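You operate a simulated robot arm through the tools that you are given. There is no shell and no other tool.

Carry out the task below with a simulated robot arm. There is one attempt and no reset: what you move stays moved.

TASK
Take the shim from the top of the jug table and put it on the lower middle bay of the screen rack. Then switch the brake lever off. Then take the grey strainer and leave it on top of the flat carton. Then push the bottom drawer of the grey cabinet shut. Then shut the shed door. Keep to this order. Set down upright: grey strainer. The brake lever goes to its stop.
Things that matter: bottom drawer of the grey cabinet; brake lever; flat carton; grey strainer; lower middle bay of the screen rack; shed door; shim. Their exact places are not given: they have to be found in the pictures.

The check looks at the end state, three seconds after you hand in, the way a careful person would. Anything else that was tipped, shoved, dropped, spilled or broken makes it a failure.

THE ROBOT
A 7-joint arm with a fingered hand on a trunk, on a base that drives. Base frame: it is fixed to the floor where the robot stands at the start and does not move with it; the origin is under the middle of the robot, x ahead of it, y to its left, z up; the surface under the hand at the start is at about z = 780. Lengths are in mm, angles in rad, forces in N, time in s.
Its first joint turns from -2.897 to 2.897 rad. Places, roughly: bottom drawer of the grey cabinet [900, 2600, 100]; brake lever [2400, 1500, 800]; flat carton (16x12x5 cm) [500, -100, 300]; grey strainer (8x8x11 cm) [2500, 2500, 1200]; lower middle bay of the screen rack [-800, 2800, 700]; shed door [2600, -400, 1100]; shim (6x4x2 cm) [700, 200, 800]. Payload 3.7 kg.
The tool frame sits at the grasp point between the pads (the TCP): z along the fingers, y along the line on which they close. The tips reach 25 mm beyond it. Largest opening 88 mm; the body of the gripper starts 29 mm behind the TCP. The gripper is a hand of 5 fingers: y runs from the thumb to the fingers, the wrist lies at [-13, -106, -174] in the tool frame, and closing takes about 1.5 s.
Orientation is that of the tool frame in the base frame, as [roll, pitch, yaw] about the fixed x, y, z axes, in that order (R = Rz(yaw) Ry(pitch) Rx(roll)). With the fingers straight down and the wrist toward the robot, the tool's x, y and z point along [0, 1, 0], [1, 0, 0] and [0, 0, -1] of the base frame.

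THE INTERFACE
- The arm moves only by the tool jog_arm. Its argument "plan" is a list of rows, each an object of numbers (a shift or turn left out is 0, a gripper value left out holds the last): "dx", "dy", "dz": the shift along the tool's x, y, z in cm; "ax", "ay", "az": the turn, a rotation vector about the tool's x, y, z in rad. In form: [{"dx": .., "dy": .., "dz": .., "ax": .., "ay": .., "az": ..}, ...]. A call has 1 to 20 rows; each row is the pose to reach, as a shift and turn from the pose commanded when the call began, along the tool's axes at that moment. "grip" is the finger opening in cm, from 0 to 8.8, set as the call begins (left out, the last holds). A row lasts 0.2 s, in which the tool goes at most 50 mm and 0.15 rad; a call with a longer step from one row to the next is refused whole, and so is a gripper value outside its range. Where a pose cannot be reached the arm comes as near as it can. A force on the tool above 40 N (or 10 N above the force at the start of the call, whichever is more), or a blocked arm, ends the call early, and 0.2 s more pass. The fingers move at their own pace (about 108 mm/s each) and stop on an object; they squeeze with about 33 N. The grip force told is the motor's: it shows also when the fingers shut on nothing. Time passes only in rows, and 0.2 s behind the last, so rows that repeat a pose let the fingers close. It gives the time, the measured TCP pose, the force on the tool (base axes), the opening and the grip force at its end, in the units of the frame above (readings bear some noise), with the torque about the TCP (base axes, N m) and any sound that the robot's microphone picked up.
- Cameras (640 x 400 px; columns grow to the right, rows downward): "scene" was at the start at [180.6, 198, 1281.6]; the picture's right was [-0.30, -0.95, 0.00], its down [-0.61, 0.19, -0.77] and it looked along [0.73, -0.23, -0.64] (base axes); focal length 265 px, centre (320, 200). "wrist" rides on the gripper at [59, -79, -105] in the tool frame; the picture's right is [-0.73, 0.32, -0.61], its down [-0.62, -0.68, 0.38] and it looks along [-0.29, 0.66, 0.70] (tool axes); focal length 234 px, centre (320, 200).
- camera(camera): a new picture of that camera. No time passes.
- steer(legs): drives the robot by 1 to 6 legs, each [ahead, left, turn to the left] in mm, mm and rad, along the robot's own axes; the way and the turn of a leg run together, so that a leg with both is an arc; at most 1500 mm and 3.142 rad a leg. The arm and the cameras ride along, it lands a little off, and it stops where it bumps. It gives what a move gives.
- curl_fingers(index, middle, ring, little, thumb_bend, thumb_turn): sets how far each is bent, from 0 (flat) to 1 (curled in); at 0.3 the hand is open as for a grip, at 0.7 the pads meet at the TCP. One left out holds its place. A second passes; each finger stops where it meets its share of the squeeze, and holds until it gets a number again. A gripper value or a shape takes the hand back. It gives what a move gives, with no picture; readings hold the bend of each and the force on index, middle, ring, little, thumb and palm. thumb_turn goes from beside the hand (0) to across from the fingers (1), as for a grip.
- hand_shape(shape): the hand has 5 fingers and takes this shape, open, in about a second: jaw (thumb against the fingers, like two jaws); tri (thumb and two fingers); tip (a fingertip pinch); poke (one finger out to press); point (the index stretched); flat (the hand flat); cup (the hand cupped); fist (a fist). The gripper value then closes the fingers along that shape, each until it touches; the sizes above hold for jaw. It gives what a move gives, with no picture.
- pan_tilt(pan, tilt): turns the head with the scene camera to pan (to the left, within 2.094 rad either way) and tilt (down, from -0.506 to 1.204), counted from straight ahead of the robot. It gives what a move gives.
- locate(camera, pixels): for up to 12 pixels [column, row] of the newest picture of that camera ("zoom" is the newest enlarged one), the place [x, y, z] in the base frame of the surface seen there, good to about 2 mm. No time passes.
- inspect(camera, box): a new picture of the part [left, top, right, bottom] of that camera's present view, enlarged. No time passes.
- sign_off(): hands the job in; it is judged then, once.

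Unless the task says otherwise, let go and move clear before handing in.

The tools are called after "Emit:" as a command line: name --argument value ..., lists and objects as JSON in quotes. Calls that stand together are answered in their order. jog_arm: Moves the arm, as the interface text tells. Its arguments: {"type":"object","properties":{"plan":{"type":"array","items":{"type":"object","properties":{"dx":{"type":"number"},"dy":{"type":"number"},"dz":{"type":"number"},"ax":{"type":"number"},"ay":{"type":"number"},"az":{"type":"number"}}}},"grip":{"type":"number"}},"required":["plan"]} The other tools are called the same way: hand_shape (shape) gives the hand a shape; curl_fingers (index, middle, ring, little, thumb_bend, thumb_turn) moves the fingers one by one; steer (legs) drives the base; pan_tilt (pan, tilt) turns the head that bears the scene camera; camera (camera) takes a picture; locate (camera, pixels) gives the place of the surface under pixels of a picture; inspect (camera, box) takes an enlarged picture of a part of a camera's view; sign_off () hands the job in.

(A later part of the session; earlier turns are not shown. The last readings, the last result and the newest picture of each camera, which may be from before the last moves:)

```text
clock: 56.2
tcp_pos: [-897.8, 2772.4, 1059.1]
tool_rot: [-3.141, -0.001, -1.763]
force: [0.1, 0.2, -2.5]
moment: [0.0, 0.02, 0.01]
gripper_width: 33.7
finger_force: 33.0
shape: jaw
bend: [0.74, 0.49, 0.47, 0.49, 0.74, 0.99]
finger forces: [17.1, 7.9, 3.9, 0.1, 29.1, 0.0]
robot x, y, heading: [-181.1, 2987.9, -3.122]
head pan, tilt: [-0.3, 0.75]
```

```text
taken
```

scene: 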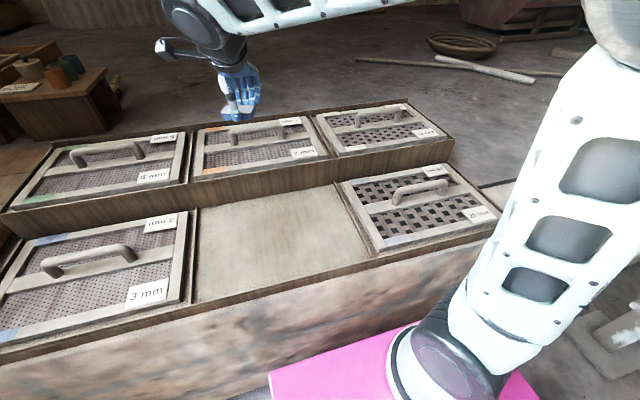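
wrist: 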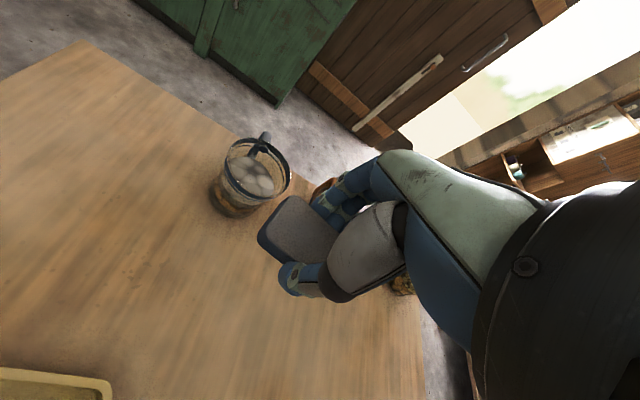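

The hand is just above the rack at (-897,2772). I'll back the robot 70 mm so the shim sits over the bay centre, then lower it.

Emit:
steer --legs '[[-70, 0, 0]]'

Emit:
jog_arm --plan '[{"dx": -3.5, "dz": 3}, {"dx": -3.5, "dz": 7}, {"dx": -3.5, "dz": 11}, {"dx": -3.5, "dz": 15}, {"dx": -3.5, "dz": 19}, {"dx": -3.5, "dz": 23}, {"dx": -3.5, "dz": 26}, {"dx": -3.5, "dz": 26}]'

Emit:
camera --camera "scene"

Emit:
camera --camera "wrist"

```text
clock: 57.2
tcp_pos: [-823.9, 2772.1, 1058.6]
tool_rot: [-3.141, 0.0, -1.763]
force: [1.0, -0.2, -2.6]
moment: [0.01, -0.03, 0.01]
gripper_width: 33.8
finger_force: 32.3
shape: jaw
bend: [0.74, 0.49, 0.47, 0.49, 0.74, 0.99]
finger forces: [17.3, 7.9, 4.1, 0.0, 29.3, 0.0]
robot x, y, heading: [-108.1, 2989.9, -3.123]
head pan, tilt: [-0.3, 0.75]
```

```text
clock: 59.0
tcp_pos: [-816.6, 2804.1, 799.4]
tool_rot: [-3.139, 0.0, -1.762]
force: [0.3, -0.3, -2.3]
moment: [0.01, -0.02, 0.01]
gripper_width: 33.5
finger_force: 33.0
shape: jaw
bend: [0.74, 0.49, 0.48, 0.49, 0.74, 0.99]
finger forces: [17.1, 7.8, 4.1, 0.0, 29.0, 0.0]
robot x, y, heading: [-109.3, 2993.0, -3.121]
head pan, tilt: [-0.3, 0.75]
```

```text
taken
```

scene: 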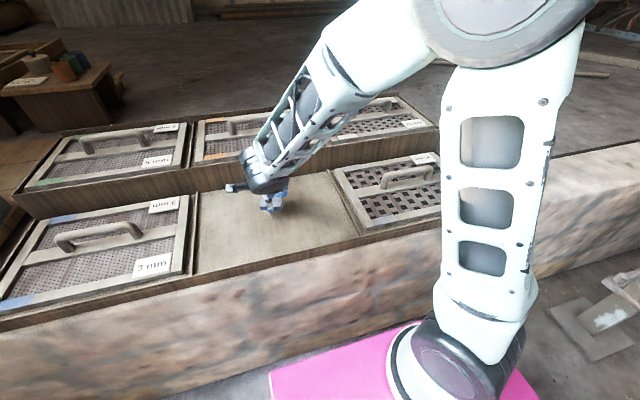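

```text
taken
```

wrist: 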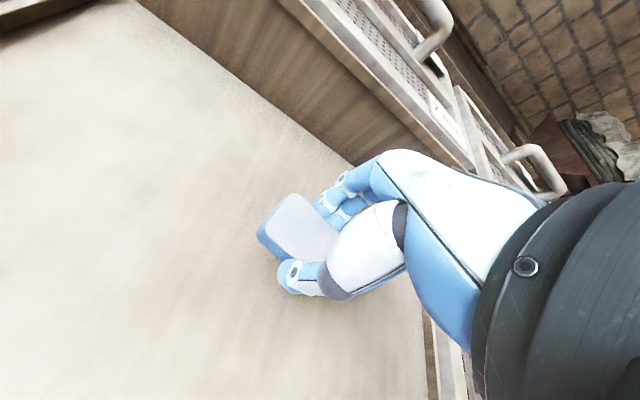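

The shim is over the empty bay, clear of the upper tier. I'll lower the last 4 cm slowly.

Emit:
jog_arm --plan '[{"dz": 1.5}, {"dz": 3}, {"dz": 3.7}, {"dz": 4.0}, {"dz": 4.1}, {"dz": 4.1}]'

Emit:
camera --camera "wrist"

Emit:
locate --camera "wrist" --pixels '[[285, 220], [310, 230], [275, 250], [230, 230], [250, 290], [300, 300]]'

```text
clock: 60.5
tcp_pos: [-818.6, 2806.8, 757.5]
tool_rot: [3.141, 0.0, -1.763]
force: [-0.3, 0.2, -1.8]
moment: [0.05, -0.02, 0.0]
gripper_width: 33.5
finger_force: 33.6
shape: jaw
bend: [0.74, 0.49, 0.48, 0.49, 0.74, 0.99]
finger forces: [17.2, 7.9, 4.1, 0.0, 29.0, 0.0]
robot x, y, heading: [-109.7, 2987.0, -3.127]
head pan, tilt: [-0.3, 0.75]
```

```text
taken
```

wrist: 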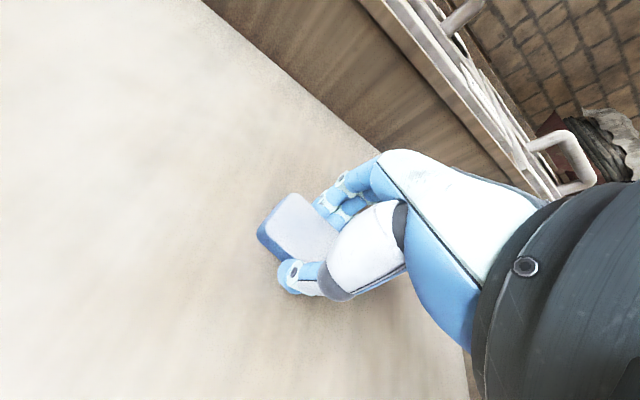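

```text
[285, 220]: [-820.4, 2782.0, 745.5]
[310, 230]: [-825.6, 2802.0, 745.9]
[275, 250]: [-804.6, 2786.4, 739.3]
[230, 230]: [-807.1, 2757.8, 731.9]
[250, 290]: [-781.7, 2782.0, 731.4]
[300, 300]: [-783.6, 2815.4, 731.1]
```

The shim's top reads 745.7 over a floor of 731, which matches its 15 mm thickness, so it's touching down. I'll ease down 1 mm, open, then rise.

Emit:
jog_arm --plan '[{"dz": 0.1}, {"dz": 0.1}]'

Emit:
jog_arm --plan '[{}, {}, {}, {}, {}, {}, {}]' --grip 8.8

Emit:
jog_arm --plan '[{"dz": -2}, {"dz": -6}, {"dz": -10}, {"dz": -14}, {"dz": -18}, {"dz": -22}, {"dz": -26}, {"dz": -30}, {"dz": -34}, {"dz": -34}]'

Emit:
camera --camera "scene"

Emit:
camera --camera "wrist"

```text
clock: 61.0
tcp_pos: [-818.9, 2806.8, 756.5]
tool_rot: [-3.141, 0.0, -1.763]
force: [0.5, 0.5, 5.1]
moment: [0.05, 0.01, -0.02]
gripper_width: 33.6
finger_force: 32.8
shape: jaw
bend: [0.74, 0.49, 0.48, 0.49, 0.74, 0.99]
finger forces: [17.0, 8.3, 4.0, 0.0, 30.1, 0.0]
robot x, y, heading: [-110.0, 2989.3, -3.12]
head pan, tilt: [-0.3, 0.75]
```

```text
clock: 62.6
tcp_pos: [-819.2, 2807.1, 757.3]
tool_rot: [-3.141, -0.001, -1.763]
force: [-0.2, 0.2, 0.4]
moment: [-0.03, -0.01, 0.03]
gripper_width: 87.7
finger_force: 0.0
shape: jaw
bend: [0.3, 0.3, 0.3, 0.3, 0.3, 0.98]
finger forces: [0.0, 0.0, 0.0, 0.1, 0.1, 0.0]
robot x, y, heading: [-107.4, 2990.2, -3.121]
head pan, tilt: [-0.3, 0.75]
```

```text
clock: 64.8
tcp_pos: [-819.5, 2805.2, 1097.2]
tool_rot: [-3.141, -0.001, -1.761]
force: [0.5, -0.6, 0.0]
moment: [-0.01, 0.0, 0.0]
gripper_width: 87.8
finger_force: 0.1
shape: jaw
bend: [0.3, 0.3, 0.3, 0.3, 0.3, 0.98]
finger forces: [0.0, 0.0, 0.0, 0.0, 0.0, 0.0]
robot x, y, heading: [-110.3, 2988.7, -3.124]
head pan, tilt: [-0.3, 0.75]
```

```text
taken
```

scene: 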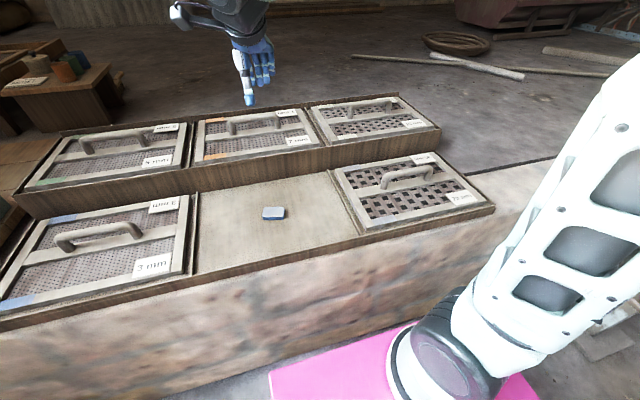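

```text
taken
```

wrist: 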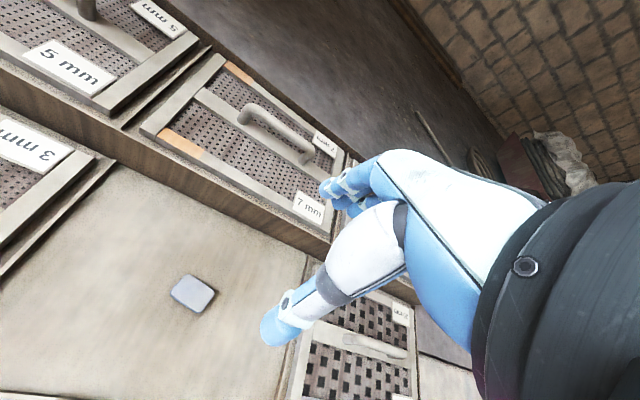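

The shim is flat in the lower middle bay. I'll turn around to face +x and look for a route to the hand truck and for the grey cabinet.

Emit:
steer --legs '[[0, 0, -1.57], [0, 0, -1.57]]'

Emit:
pan_tilt --pan 0.0 --tilt 0.5

Emit:
camera --camera "scene"

Emit:
pan_tilt --pan -0.8 --tilt 0.5

Emit:
camera --camera "scene"

Emit:
pan_tilt --pan 0.6 --tilt 0.4

Emit:
camera --camera "scene"

```text
clock: 72.9
tcp_pos: [599.7, 3174.9, 1096.0]
tool_rot: [3.141, 0.0, 1.38]
force: [0.8, -0.3, 0.3]
moment: [0.02, 0.0, 0.03]
gripper_width: 87.4
finger_force: 0.1
shape: jaw
bend: [0.3, 0.3, 0.3, 0.3, 0.3, 0.98]
finger forces: [0.0, 0.0, 0.1, 0.0, 0.0, 0.0]
robot x, y, heading: [-110.7, 2988.1, 0.021]
head pan, tilt: [-0.3, 0.75]
```

```text
clock: 73.7
tcp_pos: [600.7, 3174.2, 1095.9]
tool_rot: [-3.141, 0.001, 1.38]
force: [-0.1, 0.2, 1.0]
moment: [0.01, 0.0, 0.01]
gripper_width: 87.8
finger_force: 0.0
shape: jaw
bend: [0.3, 0.3, 0.3, 0.3, 0.3, 0.98]
finger forces: [0.0, 0.0, 0.0, 0.0, 0.0, 0.0]
robot x, y, heading: [-109.3, 2989.4, 0.021]
head pan, tilt: [0.0, 0.499]
```

```text
taken
```

scene: 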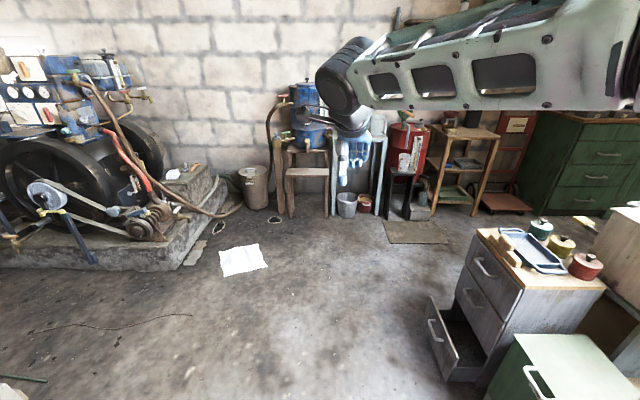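

```text
clock: 74.8
tcp_pos: [600.4, 3175.1, 1096.5]
tool_rot: [-3.141, 0.001, 1.38]
force: [0.6, 0.0, -0.7]
moment: [-0.03, -0.01, 0.02]
gripper_width: 87.5
finger_force: 0.1
shape: jaw
bend: [0.3, 0.3, 0.3, 0.3, 0.3, 0.98]
finger forces: [0.0, 0.0, 0.0, 0.0, 0.1, 0.0]
robot x, y, heading: [-111.8, 2987.3, 0.02]
head pan, tilt: [-0.799, 0.499]
```

```text
taken
```

scene: 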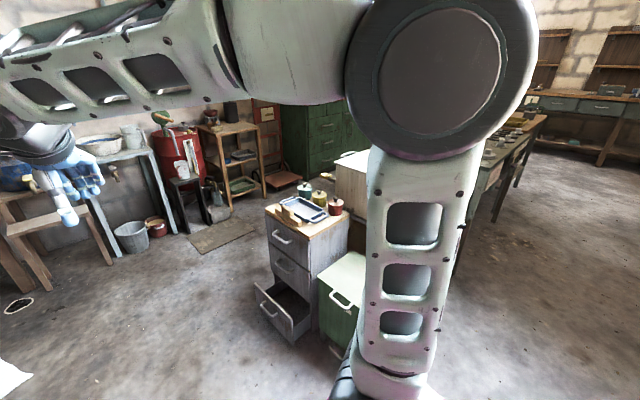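

```text
clock: 76.4
tcp_pos: [599.7, 3173.4, 1095.4]
tool_rot: [3.141, -0.001, 1.381]
force: [-0.3, 0.0, 0.7]
moment: [0.01, 0.01, 0.01]
gripper_width: 87.6
finger_force: 0.0
shape: jaw
bend: [0.3, 0.3, 0.3, 0.3, 0.3, 0.98]
finger forces: [0.1, 0.0, 0.0, 0.0, 0.1, 0.0]
robot x, y, heading: [-107.4, 2989.4, 0.022]
head pan, tilt: [0.6, 0.4]
```

```text
taken
```

scene: 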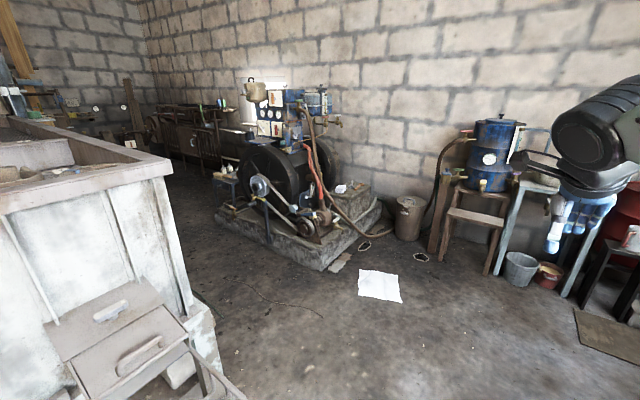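

The grey cabinet with its open bottom drawer is at about (460,330) of the first picture, and the floor towards the far wall looks open. I'll measure key points there.

Emit:
pan_tilt --pan -0.2 --tilt 0.45

Emit:
camera --camera "scene"

Emit:
locate --camera "scene" --pixels '[[320, 260], [380, 355], [350, 300], [420, 345], [500, 240], [380, 160], [345, 180], [440, 170], [480, 110], [560, 230], [360, 240], [440, 240]]'

Emit:
inspect --camera "scene" --box '[320, 80, 640, 280]'

Emit:
inspect --camera "scene" --box '[320, 200, 640, 400]'

```text
clock: 77.5
tcp_pos: [599.8, 3174.5, 1096.0]
tool_rot: [-3.141, 0.0, 1.38]
force: [0.4, 0.4, -0.2]
moment: [0.03, 0.0, -0.01]
gripper_width: 87.6
finger_force: 0.1
shape: jaw
bend: [0.3, 0.3, 0.3, 0.3, 0.3, 0.98]
finger forces: [0.0, 0.1, 0.1, 0.0, 0.1, 0.1]
robot x, y, heading: [-109.7, 2991.7, 0.022]
head pan, tilt: [-0.201, 0.45]
```

```text
taken
```

scene: 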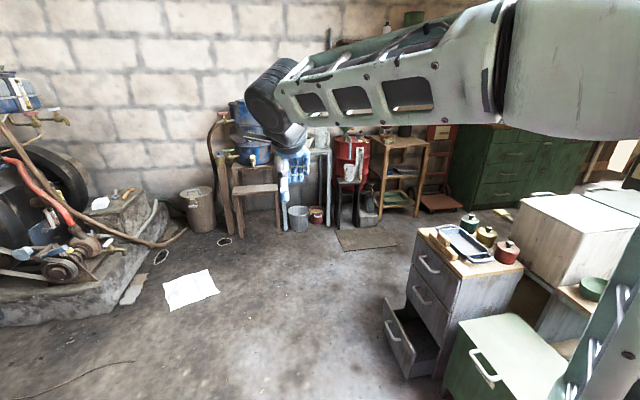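

```text
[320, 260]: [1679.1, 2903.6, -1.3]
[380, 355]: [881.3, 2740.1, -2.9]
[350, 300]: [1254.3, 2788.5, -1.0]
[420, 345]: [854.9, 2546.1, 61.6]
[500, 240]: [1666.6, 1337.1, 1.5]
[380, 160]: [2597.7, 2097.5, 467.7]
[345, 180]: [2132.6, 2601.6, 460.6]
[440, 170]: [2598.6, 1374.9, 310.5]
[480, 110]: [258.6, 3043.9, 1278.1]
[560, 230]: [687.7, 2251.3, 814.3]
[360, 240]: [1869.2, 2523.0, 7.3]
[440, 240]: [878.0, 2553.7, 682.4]
```

```text
2.00 times, centred on (480, 180) of scene
```

zoom: 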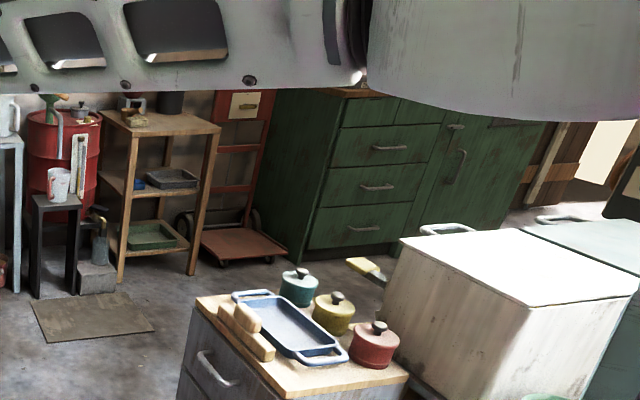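

```text
2.00 times, centred on (480, 300) of scene
```

zoom: 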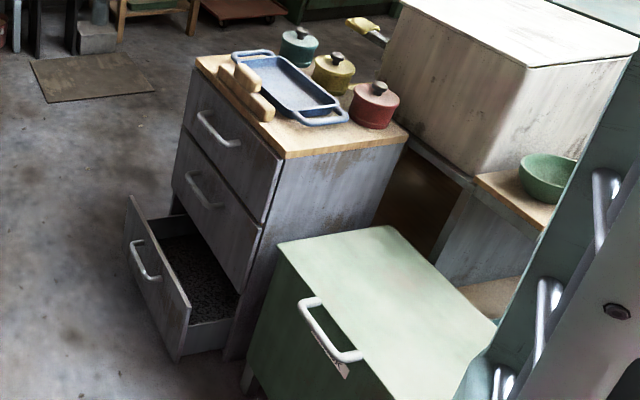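

The drawer front reaches about y=2740, so I need to pass left of it while staying off the paper on the floor. I'll measure the paper, the drawer handle and the mat.

Emit:
camera --camera "scene"

Emit:
locate --camera "scene" --pixels '[[173, 309], [218, 291], [165, 282], [208, 270], [393, 343], [385, 320], [405, 375], [338, 250], [395, 245], [335, 232], [120, 365], [225, 241]]'

```text
taken
```

scene: 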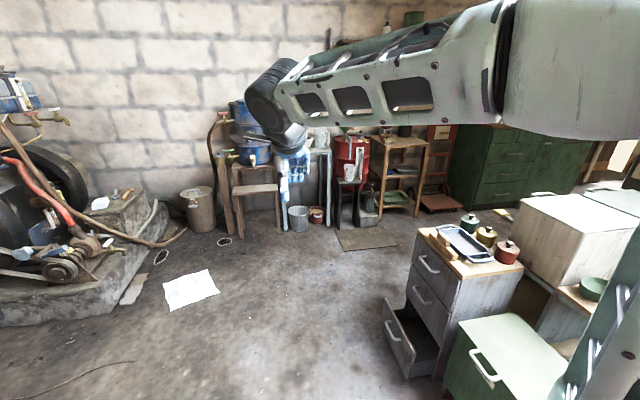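

```text
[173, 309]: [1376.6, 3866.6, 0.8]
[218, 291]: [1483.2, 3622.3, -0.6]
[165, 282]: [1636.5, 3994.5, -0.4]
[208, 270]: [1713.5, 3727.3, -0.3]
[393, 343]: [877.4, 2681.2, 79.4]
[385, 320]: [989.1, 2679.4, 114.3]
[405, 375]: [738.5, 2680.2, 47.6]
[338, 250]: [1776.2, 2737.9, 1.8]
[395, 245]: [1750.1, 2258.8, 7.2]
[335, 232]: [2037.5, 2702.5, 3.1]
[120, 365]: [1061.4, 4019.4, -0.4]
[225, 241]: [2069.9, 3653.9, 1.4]
```

The drawer front plane is y≈2680 (x 738–989), and the mat spans x 1750–2040, y 2250–2740. I'll strafe left 110, drive ahead 1480 between the drawer and the paper, then look right.

Emit:
steer --legs '[[0, 110, -0.022], [1480, 0, 0]]'

Emit:
pan_tilt --pan -1.5 --tilt 0.5

Emit:
camera --camera "scene"

Emit:
pan_tilt --pan -0.5 --tilt 0.4

Emit:
camera --camera "scene"

```text
clock: 85.5
tcp_pos: [2066.6, 3264.5, 1096.4]
tool_rot: [3.141, -0.001, 1.358]
force: [-0.1, -0.5, 0.5]
moment: [-0.02, -0.01, 0.02]
gripper_width: 87.8
finger_force: 0.1
shape: jaw
bend: [0.3, 0.3, 0.3, 0.3, 0.3, 0.98]
finger forces: [0.1, 0.0, 0.0, 0.0, 0.0, 0.0]
robot x, y, heading: [1355.8, 3093.8, -0.003]
head pan, tilt: [-0.201, 0.45]
```

```text
clock: 87.0
tcp_pos: [2067.0, 3264.4, 1096.5]
tool_rot: [3.141, 0.0, 1.358]
force: [0.8, 0.0, -0.9]
moment: [0.01, 0.0, -0.02]
gripper_width: 87.7
finger_force: 0.2
shape: jaw
bend: [0.3, 0.3, 0.3, 0.3, 0.3, 0.98]
finger forces: [0.0, 0.0, 0.0, 0.0, 0.1, 0.1]
robot x, y, heading: [1356.4, 3097.9, -0.007]
head pan, tilt: [-1.499, 0.499]
```

```text
taken
```

scene: 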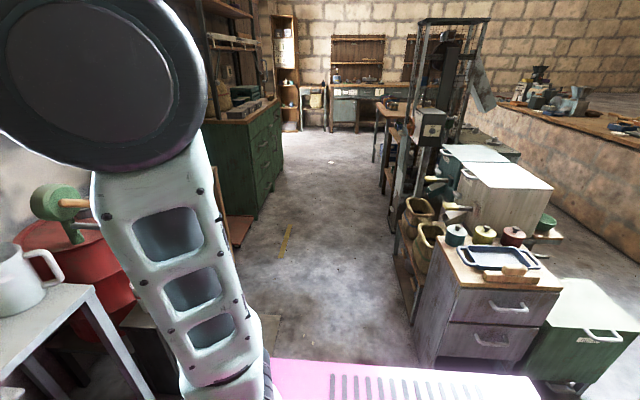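

```text
clock: 88.3
tcp_pos: [2069.5, 3264.5, 1095.2]
tool_rot: [3.14, -0.001, 1.358]
force: [-0.1, -0.5, -0.2]
moment: [-0.03, -0.01, 0.03]
gripper_width: 87.9
finger_force: 0.1
shape: jaw
bend: [0.3, 0.3, 0.3, 0.3, 0.3, 0.98]
finger forces: [0.0, 0.0, 0.1, 0.0, 0.1, 0.0]
robot x, y, heading: [1351.1, 3093.5, -0.006]
head pan, tilt: [-0.499, 0.4]
```

```text
taken
```

scene: 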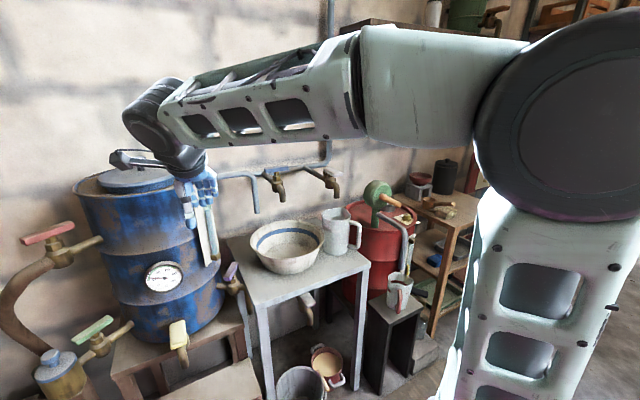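

There's an aisle along -y between the grey cabinet side and the green cabinet. I'll measure its width and the object on the floor near (285,240).

Emit:
pan_tilt --pan -1.5 --tilt 0.5

Emit:
camera --camera "scene"

Emit:
locate --camera "scene" --pixels '[[285, 240], [290, 226], [279, 255], [410, 290], [395, 230], [383, 185], [250, 205], [225, 245], [380, 150], [258, 220], [430, 205], [415, 320]]'

Emit:
inspect --camera "scene" --box '[220, 60, 460, 320]'

```text
clock: 89.6
tcp_pos: [2068.3, 3264.6, 1096.6]
tool_rot: [-3.141, -0.001, 1.358]
force: [1.3, -0.8, -0.2]
moment: [0.03, 0.0, 0.04]
gripper_width: 87.8
finger_force: 0.1
shape: jaw
bend: [0.3, 0.3, 0.3, 0.3, 0.3, 0.98]
finger forces: [0.1, 0.1, 0.1, 0.0, 0.0, 0.0]
robot x, y, heading: [1352.1, 3095.4, 0.001]
head pan, tilt: [-1.499, 0.499]
```

```text
taken
```

scene: 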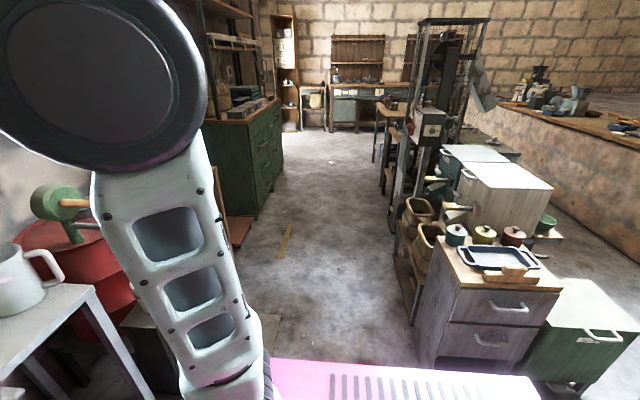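

```text
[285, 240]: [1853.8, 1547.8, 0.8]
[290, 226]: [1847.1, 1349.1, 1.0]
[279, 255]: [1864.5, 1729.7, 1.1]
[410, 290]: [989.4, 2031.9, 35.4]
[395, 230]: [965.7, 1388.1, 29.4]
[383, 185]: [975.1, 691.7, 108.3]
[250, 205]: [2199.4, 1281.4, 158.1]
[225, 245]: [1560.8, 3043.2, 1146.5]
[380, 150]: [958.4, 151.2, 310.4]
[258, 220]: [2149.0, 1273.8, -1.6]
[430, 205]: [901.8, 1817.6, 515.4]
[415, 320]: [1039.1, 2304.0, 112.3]
```

```text
1.54 times, centred on (340, 190) of scene
```

zoom: 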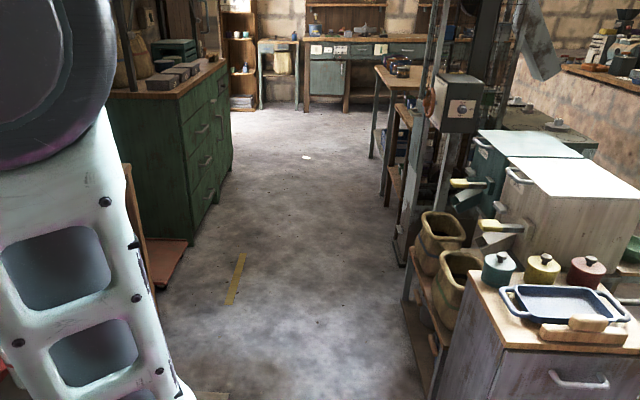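

The yellow mark is painted on the floor, and the aisle is about 1100 mm wide. Before turning right I'll check clearance from the hand to the barrel, bowl and red drum.

Emit:
pan_tilt --pan -0.5 --tilt 0.4

Emit:
camera --camera "scene"

Emit:
locate --camera "scene" --pixels '[[150, 230], [110, 180], [285, 230], [340, 215], [378, 195], [195, 355], [120, 330], [300, 270], [402, 280], [380, 160], [230, 285], [440, 210]]'

```text
clock: 90.8
tcp_pos: [2069.0, 3263.5, 1096.9]
tool_rot: [-3.14, 0.0, 1.358]
force: [0.5, -0.5, -0.6]
moment: [0.01, -0.01, 0.0]
gripper_width: 87.7
finger_force: 0.0
shape: jaw
bend: [0.3, 0.3, 0.3, 0.3, 0.3, 0.98]
finger forces: [0.0, 0.0, 0.1, 0.1, 0.0, 0.0]
robot x, y, heading: [1354.8, 3097.3, -0.003]
head pan, tilt: [-0.499, 0.4]
```

```text
taken
```

scene: 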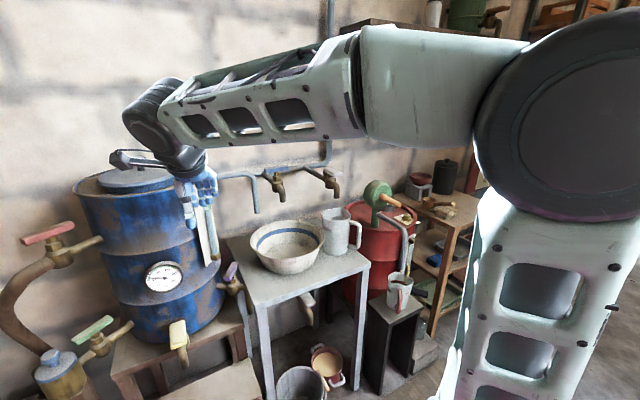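

```text
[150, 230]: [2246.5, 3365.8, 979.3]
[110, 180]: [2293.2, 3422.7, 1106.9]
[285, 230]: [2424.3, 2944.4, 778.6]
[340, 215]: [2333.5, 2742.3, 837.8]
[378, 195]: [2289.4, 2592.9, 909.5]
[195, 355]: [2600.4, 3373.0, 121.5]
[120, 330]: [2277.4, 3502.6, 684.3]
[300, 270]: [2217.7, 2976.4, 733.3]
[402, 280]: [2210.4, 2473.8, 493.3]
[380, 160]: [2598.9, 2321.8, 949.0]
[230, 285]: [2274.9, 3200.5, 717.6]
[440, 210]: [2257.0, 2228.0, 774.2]
```

Everything on the wall side is at x≥2200, clear of the hand's sweep. I'll turn right and drive down the aisle toward the hand truck.

Emit:
steer --legs '[[0, 0, -1.571], [0, 70, 0], [1000, 0, 0]]'

Emit:
pan_tilt --pan 0.6 --tilt 0.5

Emit:
camera --camera "scene"

Emit:
pan_tilt --pan 1.5 --tilt 0.2

Emit:
camera --camera "scene"

```text
clock: 100.5
tcp_pos: [1592.9, 1374.7, 1097.3]
tool_rot: [3.141, 0.0, -0.209]
force: [-0.1, 0.0, -0.3]
moment: [-0.01, -0.03, 0.01]
gripper_width: 87.6
finger_force: 0.0
shape: jaw
bend: [0.3, 0.3, 0.3, 0.3, 0.3, 0.98]
finger forces: [0.1, 0.1, 0.0, 0.1, 0.1, 0.0]
robot x, y, heading: [1425.4, 2087.6, -1.574]
head pan, tilt: [-0.499, 0.4]
```

```text
clock: 101.8
tcp_pos: [1594.2, 1375.1, 1096.2]
tool_rot: [-3.14, 0.001, -0.21]
force: [-0.5, -0.6, 0.6]
moment: [0.03, 0.03, 0.02]
gripper_width: 87.9
finger_force: 0.0
shape: jaw
bend: [0.3, 0.3, 0.3, 0.3, 0.3, 0.98]
finger forces: [0.0, 0.0, 0.0, 0.0, 0.1, 0.1]
robot x, y, heading: [1420.8, 2085.0, -1.572]
head pan, tilt: [0.6, 0.499]
```

```text
taken
```

scene: 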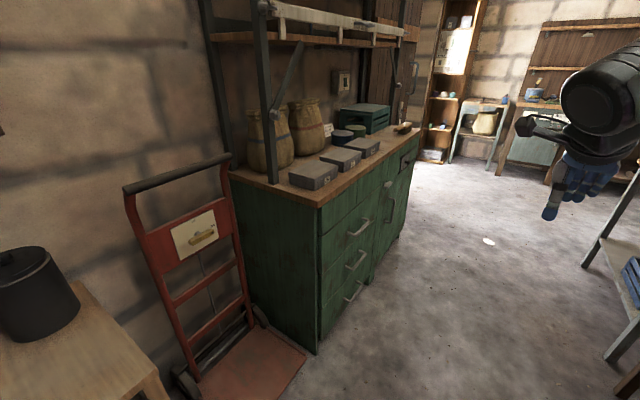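

```text
clock: 103.0
tcp_pos: [1593.5, 1374.7, 1096.8]
tool_rot: [3.14, 0.0, -0.209]
force: [0.5, 0.3, -0.8]
moment: [-0.01, 0.0, -0.03]
gripper_width: 87.5
finger_force: 0.1
shape: jaw
bend: [0.3, 0.3, 0.3, 0.3, 0.3, 0.98]
finger forces: [0.1, 0.0, 0.0, 0.1, 0.0, 0.1]
robot x, y, heading: [1423.1, 2084.0, -1.57]
head pan, tilt: [1.499, 0.201]
```

```text
taken
```

scene: 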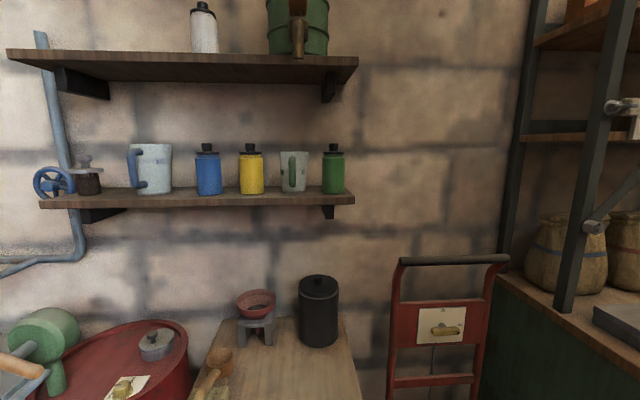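

I can see the wall shelf and the lever plate. I'll zoom on both.

Emit:
inspect --camera "scene" --box '[20, 120, 220, 245]'

Emit:
locate --camera "zoom" --pixels '[[210, 195], [210, 150], [235, 205], [190, 205], [420, 150], [110, 200], [220, 230], [300, 250]]'

Emit:
inspect --camera "scene" --box '[370, 250, 530, 350]'

Emit:
locate --camera "zoom" --pixels '[[200, 240], [370, 230], [200, 370], [360, 360], [225, 310], [320, 310], [275, 310], [275, 290], [360, 245], [240, 315]]'

```text
3.20 times, centred on (120, 182) of scene
```

zoom: 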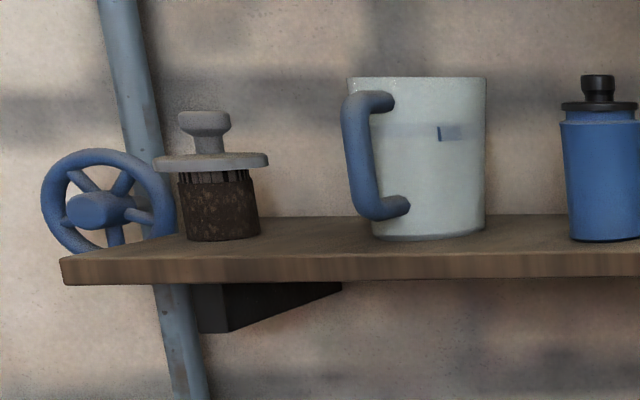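

```text
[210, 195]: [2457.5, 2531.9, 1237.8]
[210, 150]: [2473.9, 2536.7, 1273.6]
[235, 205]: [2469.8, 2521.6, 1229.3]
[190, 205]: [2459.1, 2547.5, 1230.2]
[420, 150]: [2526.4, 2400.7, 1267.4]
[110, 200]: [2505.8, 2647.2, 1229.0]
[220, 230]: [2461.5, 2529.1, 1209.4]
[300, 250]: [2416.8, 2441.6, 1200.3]
```

```text
4.00 times, centred on (450, 300) of scene
```

zoom: 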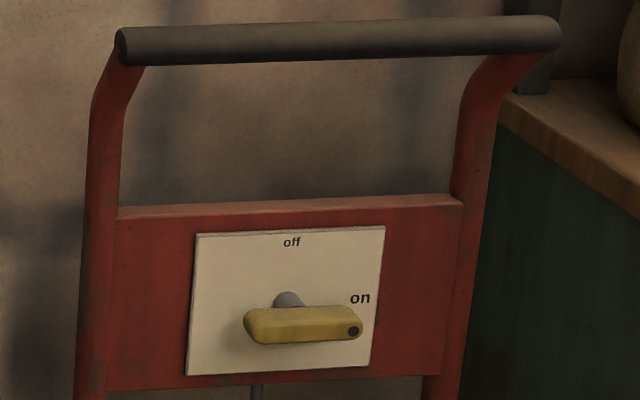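

```text
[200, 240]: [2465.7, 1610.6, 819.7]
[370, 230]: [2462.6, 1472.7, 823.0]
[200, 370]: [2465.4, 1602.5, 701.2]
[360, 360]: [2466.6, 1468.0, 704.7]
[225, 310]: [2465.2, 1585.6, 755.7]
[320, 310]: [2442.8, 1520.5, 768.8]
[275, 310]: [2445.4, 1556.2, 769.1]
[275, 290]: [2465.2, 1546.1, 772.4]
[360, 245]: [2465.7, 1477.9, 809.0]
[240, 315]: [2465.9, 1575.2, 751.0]
```

The lever is a yellow bar centred near (2440,1540,768) pointing to "on" (right), and "off" is straight up, so it turns a quarter-turn counter-clockwise as seen from the front. I'll drive ahead to y≈1560 and turn left to face it.

Emit:
steer --legs '[[520, 80, 0], [0, 0, 1.571]]'

Emit:
pan_tilt --pan -0.1 --tilt 0.55

Emit:
camera --camera "scene"

Emit:
camera --camera "wrist"

```text
clock: 109.9
tcp_pos: [2215.2, 1740.8, 1097.1]
tool_rot: [3.142, 0.0, 1.367]
force: [-1.2, -0.1, 0.3]
moment: [0.01, 0.01, 0.02]
gripper_width: 87.7
finger_force: 0.0
shape: jaw
bend: [0.3, 0.3, 0.3, 0.3, 0.3, 0.98]
finger forces: [0.0, 0.1, 0.1, 0.0, 0.0, 0.1]
robot x, y, heading: [1503.2, 1564.9, 0.005]
head pan, tilt: [1.499, 0.201]
```

```text
clock: 111.6
tcp_pos: [2214.1, 1739.7, 1097.8]
tool_rot: [3.141, 0.001, 1.366]
force: [0.3, -0.8, -1.0]
moment: [-0.02, -0.02, -0.02]
gripper_width: 87.7
finger_force: 0.0
shape: jaw
bend: [0.3, 0.3, 0.3, 0.3, 0.3, 0.98]
finger forces: [0.0, 0.1, 0.0, 0.1, 0.1, 0.0]
robot x, y, heading: [1504.7, 1564.4, 0.006]
head pan, tilt: [-0.099, 0.55]
```

```text
taken
```

scene: 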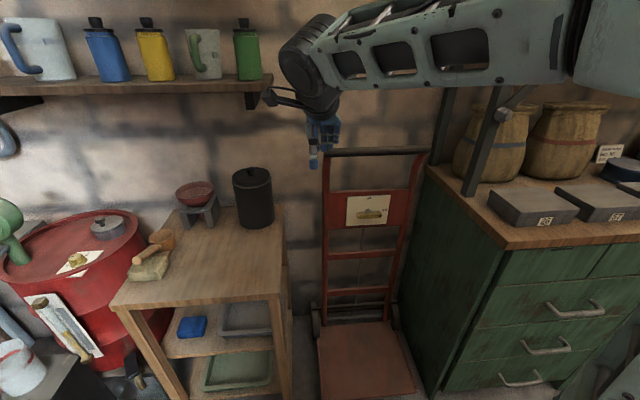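

```text
taken
```

wrist: 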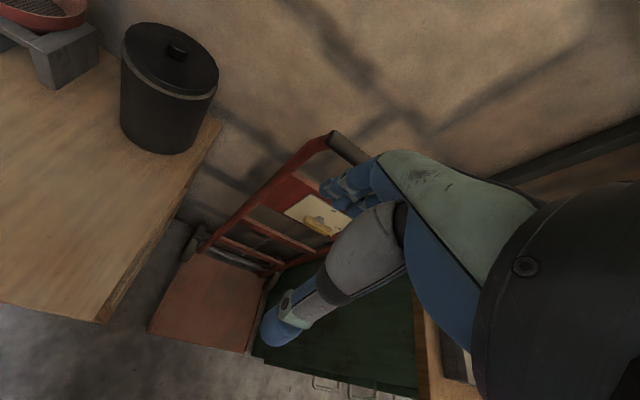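

I have a clear view of the trolley and lever plate at (368,210). I'll measure the trolley, its handle and the neighbouring edges.

Emit:
locate --camera "scene" --pixels '[[368, 390], [325, 152], [420, 152], [340, 205], [395, 205], [510, 245], [430, 170], [285, 205], [375, 153], [270, 300], [445, 380], [330, 395]]'

Emit:
inspect --camera "scene" --box '[320, 170, 416, 240]'

Emit:
locate --camera "zoom" --pixels '[[240, 280], [300, 285], [370, 280], [430, 285], [400, 270], [280, 270], [335, 245], [335, 265], [330, 300], [450, 290]]'

```text
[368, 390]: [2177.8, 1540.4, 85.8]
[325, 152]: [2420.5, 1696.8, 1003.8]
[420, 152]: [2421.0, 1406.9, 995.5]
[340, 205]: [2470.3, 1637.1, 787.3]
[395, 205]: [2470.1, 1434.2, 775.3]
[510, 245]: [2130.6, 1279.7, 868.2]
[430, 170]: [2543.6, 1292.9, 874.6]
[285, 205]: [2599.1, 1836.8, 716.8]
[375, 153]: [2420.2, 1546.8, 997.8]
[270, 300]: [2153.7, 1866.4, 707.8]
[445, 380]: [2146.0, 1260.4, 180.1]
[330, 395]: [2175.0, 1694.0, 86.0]
```

```text
5.71 times, centred on (368, 205) of scene
```

zoom: 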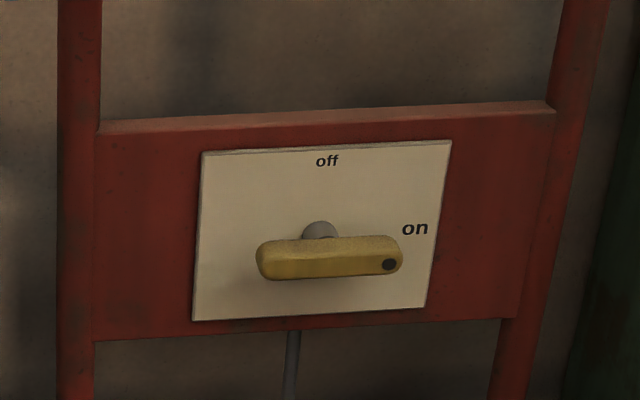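

```text
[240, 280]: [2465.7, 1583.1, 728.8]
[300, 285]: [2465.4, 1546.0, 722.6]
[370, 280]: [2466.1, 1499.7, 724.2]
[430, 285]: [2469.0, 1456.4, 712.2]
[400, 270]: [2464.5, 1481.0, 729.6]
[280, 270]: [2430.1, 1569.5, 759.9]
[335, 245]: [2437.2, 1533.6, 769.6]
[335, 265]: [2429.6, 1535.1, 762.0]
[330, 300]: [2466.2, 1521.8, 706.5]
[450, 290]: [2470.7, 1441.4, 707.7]
```

The bar spans y≈1492–1584 at z≈763, with its front face at x≈2430, and the trolley's top grip is at x=2420, z≈1000. I'll shape the hand to poke, square the yaw, and tilt the tool forward.

Emit:
hand_shape --shape "poke"

Emit:
jog_arm --plan '[{"az": -0.1}, {"az": -0.2}, {"az": -0.2}]'

Emit:
jog_arm --plan '[{"ax": -0.14}, {"ax": -0.28}, {"ax": -0.42}, {"ax": -0.56}, {"ax": -0.7}, {"ax": -0.84}, {"ax": -0.95}, {"ax": -0.95}, {"ax": -0.95}]'

Emit:
camera --camera "scene"

Emit:
camera --camera "wrist"

```text
clock: 112.5
tcp_pos: [2213.5, 1739.5, 1096.4]
tool_rot: [3.141, 0.0, 1.364]
force: [0.1, 0.6, -0.2]
moment: [0.01, -0.03, -0.02]
gripper_width: 0.4
finger_force: 0.1
shape: poke
bend: [0.7, 0.7, 0.99, 0.99, 1.0, 1.0]
finger forces: [0.0, 0.0, 0.0, 0.0, 0.0, 0.0]
robot x, y, heading: [1501.5, 1564.3, 0.009]
head pan, tilt: [-0.099, 0.55]
```

```text
clock: 113.3
tcp_pos: [2213.4, 1739.2, 1096.6]
tool_rot: [-3.14, 0.001, 1.567]
force: [0.2, 0.2, 0.1]
moment: [0.02, 0.0, 0.01]
gripper_width: 0.0
finger_force: 0.1
shape: poke
bend: [0.7, 0.7, 0.99, 0.99, 1.0, 1.0]
finger forces: [0.0, 0.0, 0.1, 0.0, 0.0, 0.0]
robot x, y, heading: [1503.0, 1568.3, 0.0]
head pan, tilt: [-0.099, 0.55]
```

```text
clock: 115.3
tcp_pos: [2214.6, 1740.1, 1096.2]
tool_rot: [2.193, 0.001, 1.565]
force: [-0.5, 0.1, 0.0]
moment: [0.06, 0.02, 0.02]
gripper_width: 0.1
finger_force: 0.1
shape: poke
bend: [0.7, 0.7, 0.99, 0.99, 1.0, 1.0]
finger forces: [0.1, 0.0, 0.0, 0.0, 0.0, 0.0]
robot x, y, heading: [1502.3, 1565.5, 0.002]
head pan, tilt: [-0.099, 0.55]
```

```text
taken
```

scene: 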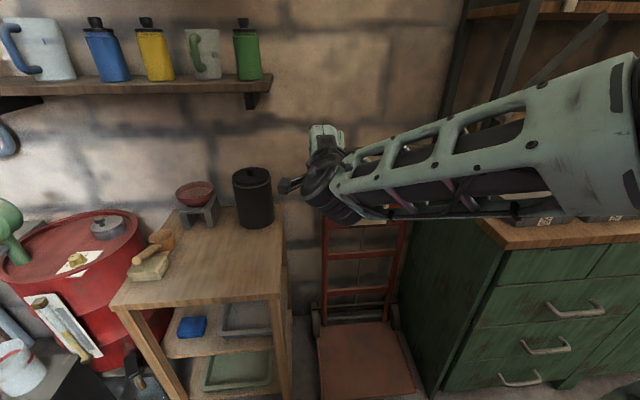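

```text
taken
```

wrist: 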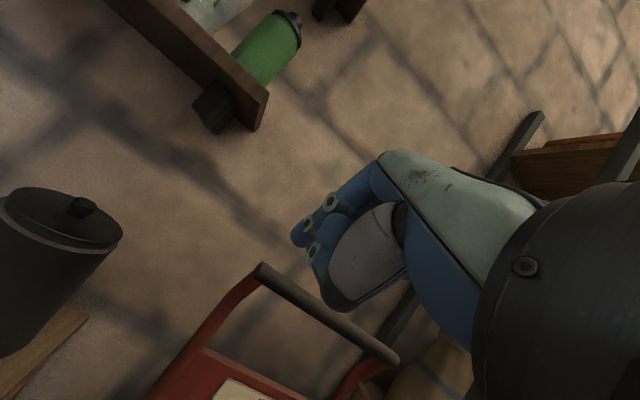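

The hand is in poke shape and the tool is tilted about 54° forward. I'll locate the fingertips in the wrist view so I know which part will touch the lever.

Emit:
inspect --camera "wrist" --box '[270, 140, 430, 320]'

Emit:
locate --camera "wrist" --pixels '[[293, 240], [312, 278], [325, 290], [320, 215], [340, 190], [335, 225], [365, 165], [350, 260], [300, 235], [345, 305]]'

```text
2.22 times, centred on (350, 230) of wrist
```

zoom: 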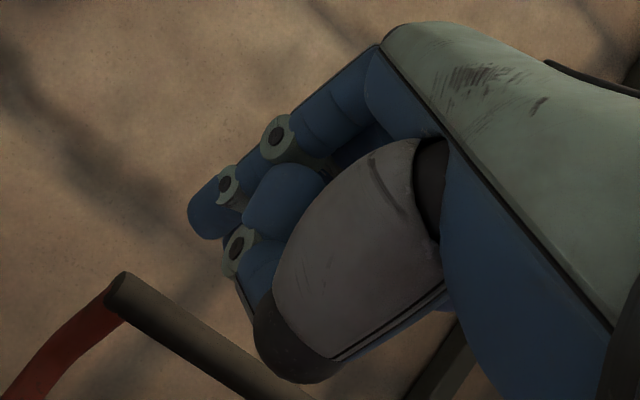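

```text
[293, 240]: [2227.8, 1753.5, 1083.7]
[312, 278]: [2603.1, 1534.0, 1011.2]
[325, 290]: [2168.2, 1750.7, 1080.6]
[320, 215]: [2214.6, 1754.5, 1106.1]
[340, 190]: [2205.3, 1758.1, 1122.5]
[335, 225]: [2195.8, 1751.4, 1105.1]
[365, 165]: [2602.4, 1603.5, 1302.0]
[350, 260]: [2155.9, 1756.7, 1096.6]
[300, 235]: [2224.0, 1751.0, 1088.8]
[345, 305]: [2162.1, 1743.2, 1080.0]
```

Only the index is needed, so I'll curl the middle finger away. Then I'll move the tool to y≈1564, z≈803 while still in front of the trolley, under its grip height.

Emit:
curl_fingers --middle 1.0

Emit:
jog_arm --plan '[{"dx": -2, "dy": -2.6, "dz": 1.9}, {"dx": -4, "dy": -5.3, "dz": 3.8}, {"dx": -6, "dy": -7.9, "dz": 5.7}, {"dx": -8, "dy": -10.6, "dz": 7.6}, {"dx": -10, "dy": -13.2, "dz": 9.4}, {"dx": -12, "dy": -15.9, "dz": 11.3}, {"dx": -14, "dy": -18.5, "dz": 13.2}, {"dx": -16, "dy": -21.2, "dz": 15.1}, {"dx": -17.6, "dy": -23.8, "dz": 17.0}, {"dx": -17.6, "dy": -23.8, "dz": 17.0}]'

Emit:
camera --camera "scene"

Emit:
camera --camera "wrist"

```text
clock: 116.3
tcp_pos: [2214.3, 1740.3, 1094.4]
tool_rot: [2.192, 0.0, 1.565]
force: [-0.8, -0.4, 0.0]
moment: [0.02, 0.02, 0.02]
gripper_width: 23.0
finger_force: 0.0
shape: fingers
bend: [0.7, 1.0, 0.99, 0.99, 1.0, 1.0]
finger forces: [0.0, 0.1, 0.1, 0.0, 0.0, 0.0]
robot x, y, heading: [1500.6, 1567.4, 0.007]
head pan, tilt: [-0.099, 0.55]
```

```text
clock: 118.5
tcp_pos: [2289.5, 1596.9, 809.4]
tool_rot: [2.193, -0.001, 1.561]
force: [0.3, -0.1, 0.6]
moment: [0.02, 0.02, -0.01]
gripper_width: 23.0
finger_force: 0.1
shape: fingers
bend: [0.7, 1.0, 0.99, 0.99, 1.0, 1.0]
finger forces: [0.0, 0.0, 0.1, 0.0, 0.1, 0.0]
out of reach, approached as far as the arm can: row 4, 5, 6, 7, 8, 9, 10
robot x, y, heading: [1501.6, 1566.8, 0.01]
head pan, tilt: [-0.099, 0.55]
```

```text
taken
```

scene: 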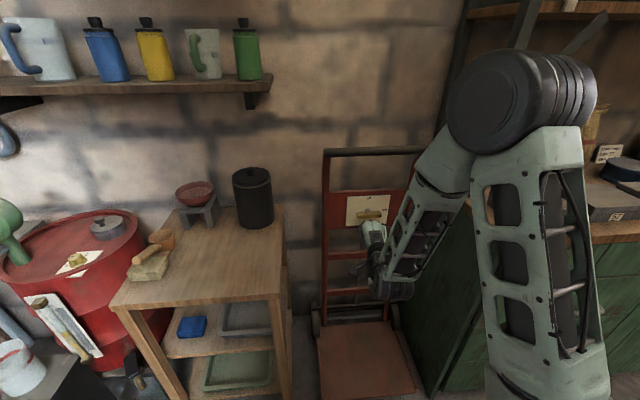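

```text
taken
```

wrist: 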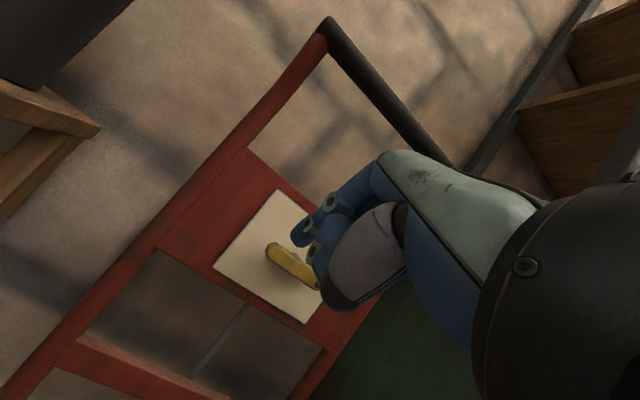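

The arm came as close as it could, to (2289,1597,809), so the reachable zone begins about 790 mm ahead. I'll drive 95 mm closer, which makes the target reachable.

Emit:
steer --legs '[[95, 0, 0]]'

Emit:
jog_arm --plan '[{}]'

Emit:
camera --camera "wrist"

Emit:
inspect --camera "scene" --box '[300, 130, 460, 310]'

```text
clock: 119.6
tcp_pos: [2385.4, 1598.6, 808.7]
tool_rot: [2.194, 0.0, 1.559]
force: [1.1, 0.0, 0.0]
moment: [-0.02, 0.01, -0.01]
gripper_width: 22.9
finger_force: 0.1
shape: fingers
bend: [0.7, 1.0, 0.99, 0.99, 1.0, 1.0]
finger forces: [0.0, 0.0, 0.0, 0.0, 0.0, 0.1]
robot x, y, heading: [1593.5, 1564.2, 0.009]
head pan, tilt: [-0.099, 0.55]
```

```text
clock: 120.0
tcp_pos: [2386.1, 1598.1, 810.2]
tool_rot: [2.194, 0.001, 1.556]
force: [-0.7, 0.2, 1.2]
moment: [0.0, 0.02, -0.02]
gripper_width: 22.5
finger_force: 0.1
shape: fingers
bend: [0.7, 1.0, 0.99, 0.99, 1.0, 1.0]
finger forces: [0.0, 0.0, 0.0, 0.1, 0.0, 0.0]
robot x, y, heading: [1599.2, 1565.6, 0.006]
head pan, tilt: [-0.099, 0.55]
```

```text
taken
```

wrist: 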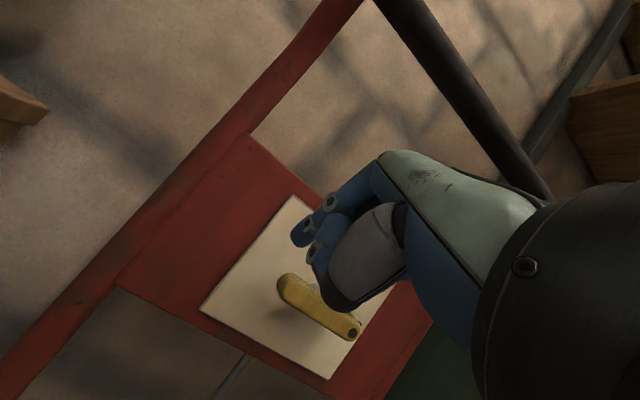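

```text
2.22 times, centred on (380, 220) of scene
```

zoom: 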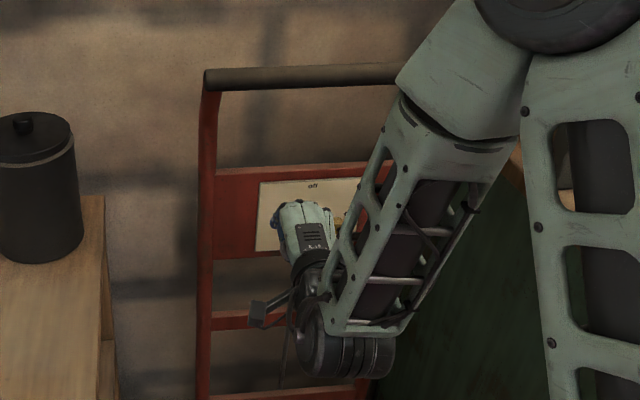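

The arm holds this pose. I'll now bring the index tip over the left arm of the bar, with TCP at about (2426,1564,803).

Emit:
jog_arm --plan '[{"dx": -1.7, "dy": 0.9, "dz": 1.8}, {"dx": -3.4, "dy": 1.8, "dz": 3.6}, {"dx": -3.4, "dy": 1.8, "dz": 3.6}, {"dx": -3.4, "dy": 1.8, "dz": 3.6}]'

Emit:
camera --camera "wrist"

Emit:
inspect --camera "wrist" --box '[200, 140, 400, 360]'

Emit:
locate --camera "wrist" --pixels '[[293, 240], [300, 235], [320, 260], [340, 310], [300, 310], [280, 270]]'

```text
clock: 121.0
tcp_pos: [2420.1, 1593.2, 807.1]
tool_rot: [2.197, 0.002, 1.535]
force: [0.8, 0.4, 0.3]
moment: [-0.01, 0.01, 0.0]
gripper_width: 22.7
finger_force: 0.2
shape: fingers
bend: [0.7, 1.0, 0.99, 0.99, 1.0, 1.0]
finger forces: [0.1, 0.0, 0.1, 0.0, 0.0, 0.0]
out of reach, approached as far as the arm can: row 1, 2, 3, 4
robot x, y, heading: [1597.2, 1568.8, 0.001]
head pan, tilt: [-0.099, 0.55]
```

```text
taken
```

wrist: 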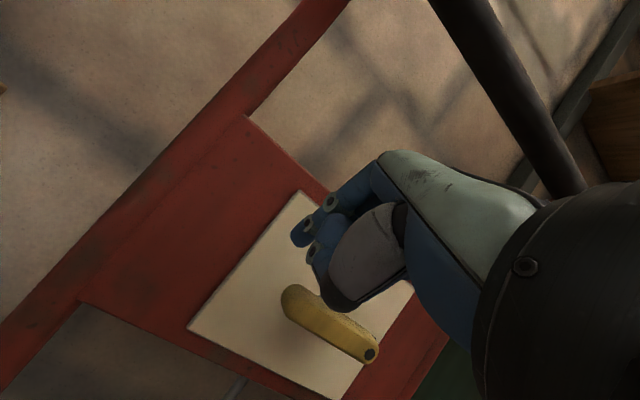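

```text
1.82 times, centred on (300, 250) of wrist
```

zoom: 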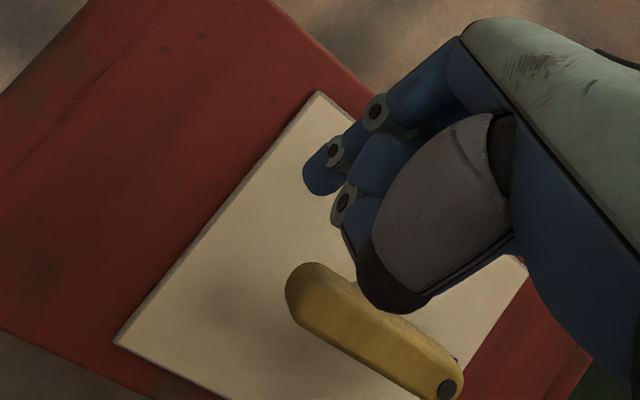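

```text
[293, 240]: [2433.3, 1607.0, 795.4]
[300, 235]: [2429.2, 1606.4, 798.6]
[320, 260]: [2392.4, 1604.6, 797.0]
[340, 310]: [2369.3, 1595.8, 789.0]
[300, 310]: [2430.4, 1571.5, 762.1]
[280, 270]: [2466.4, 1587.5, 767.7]
```

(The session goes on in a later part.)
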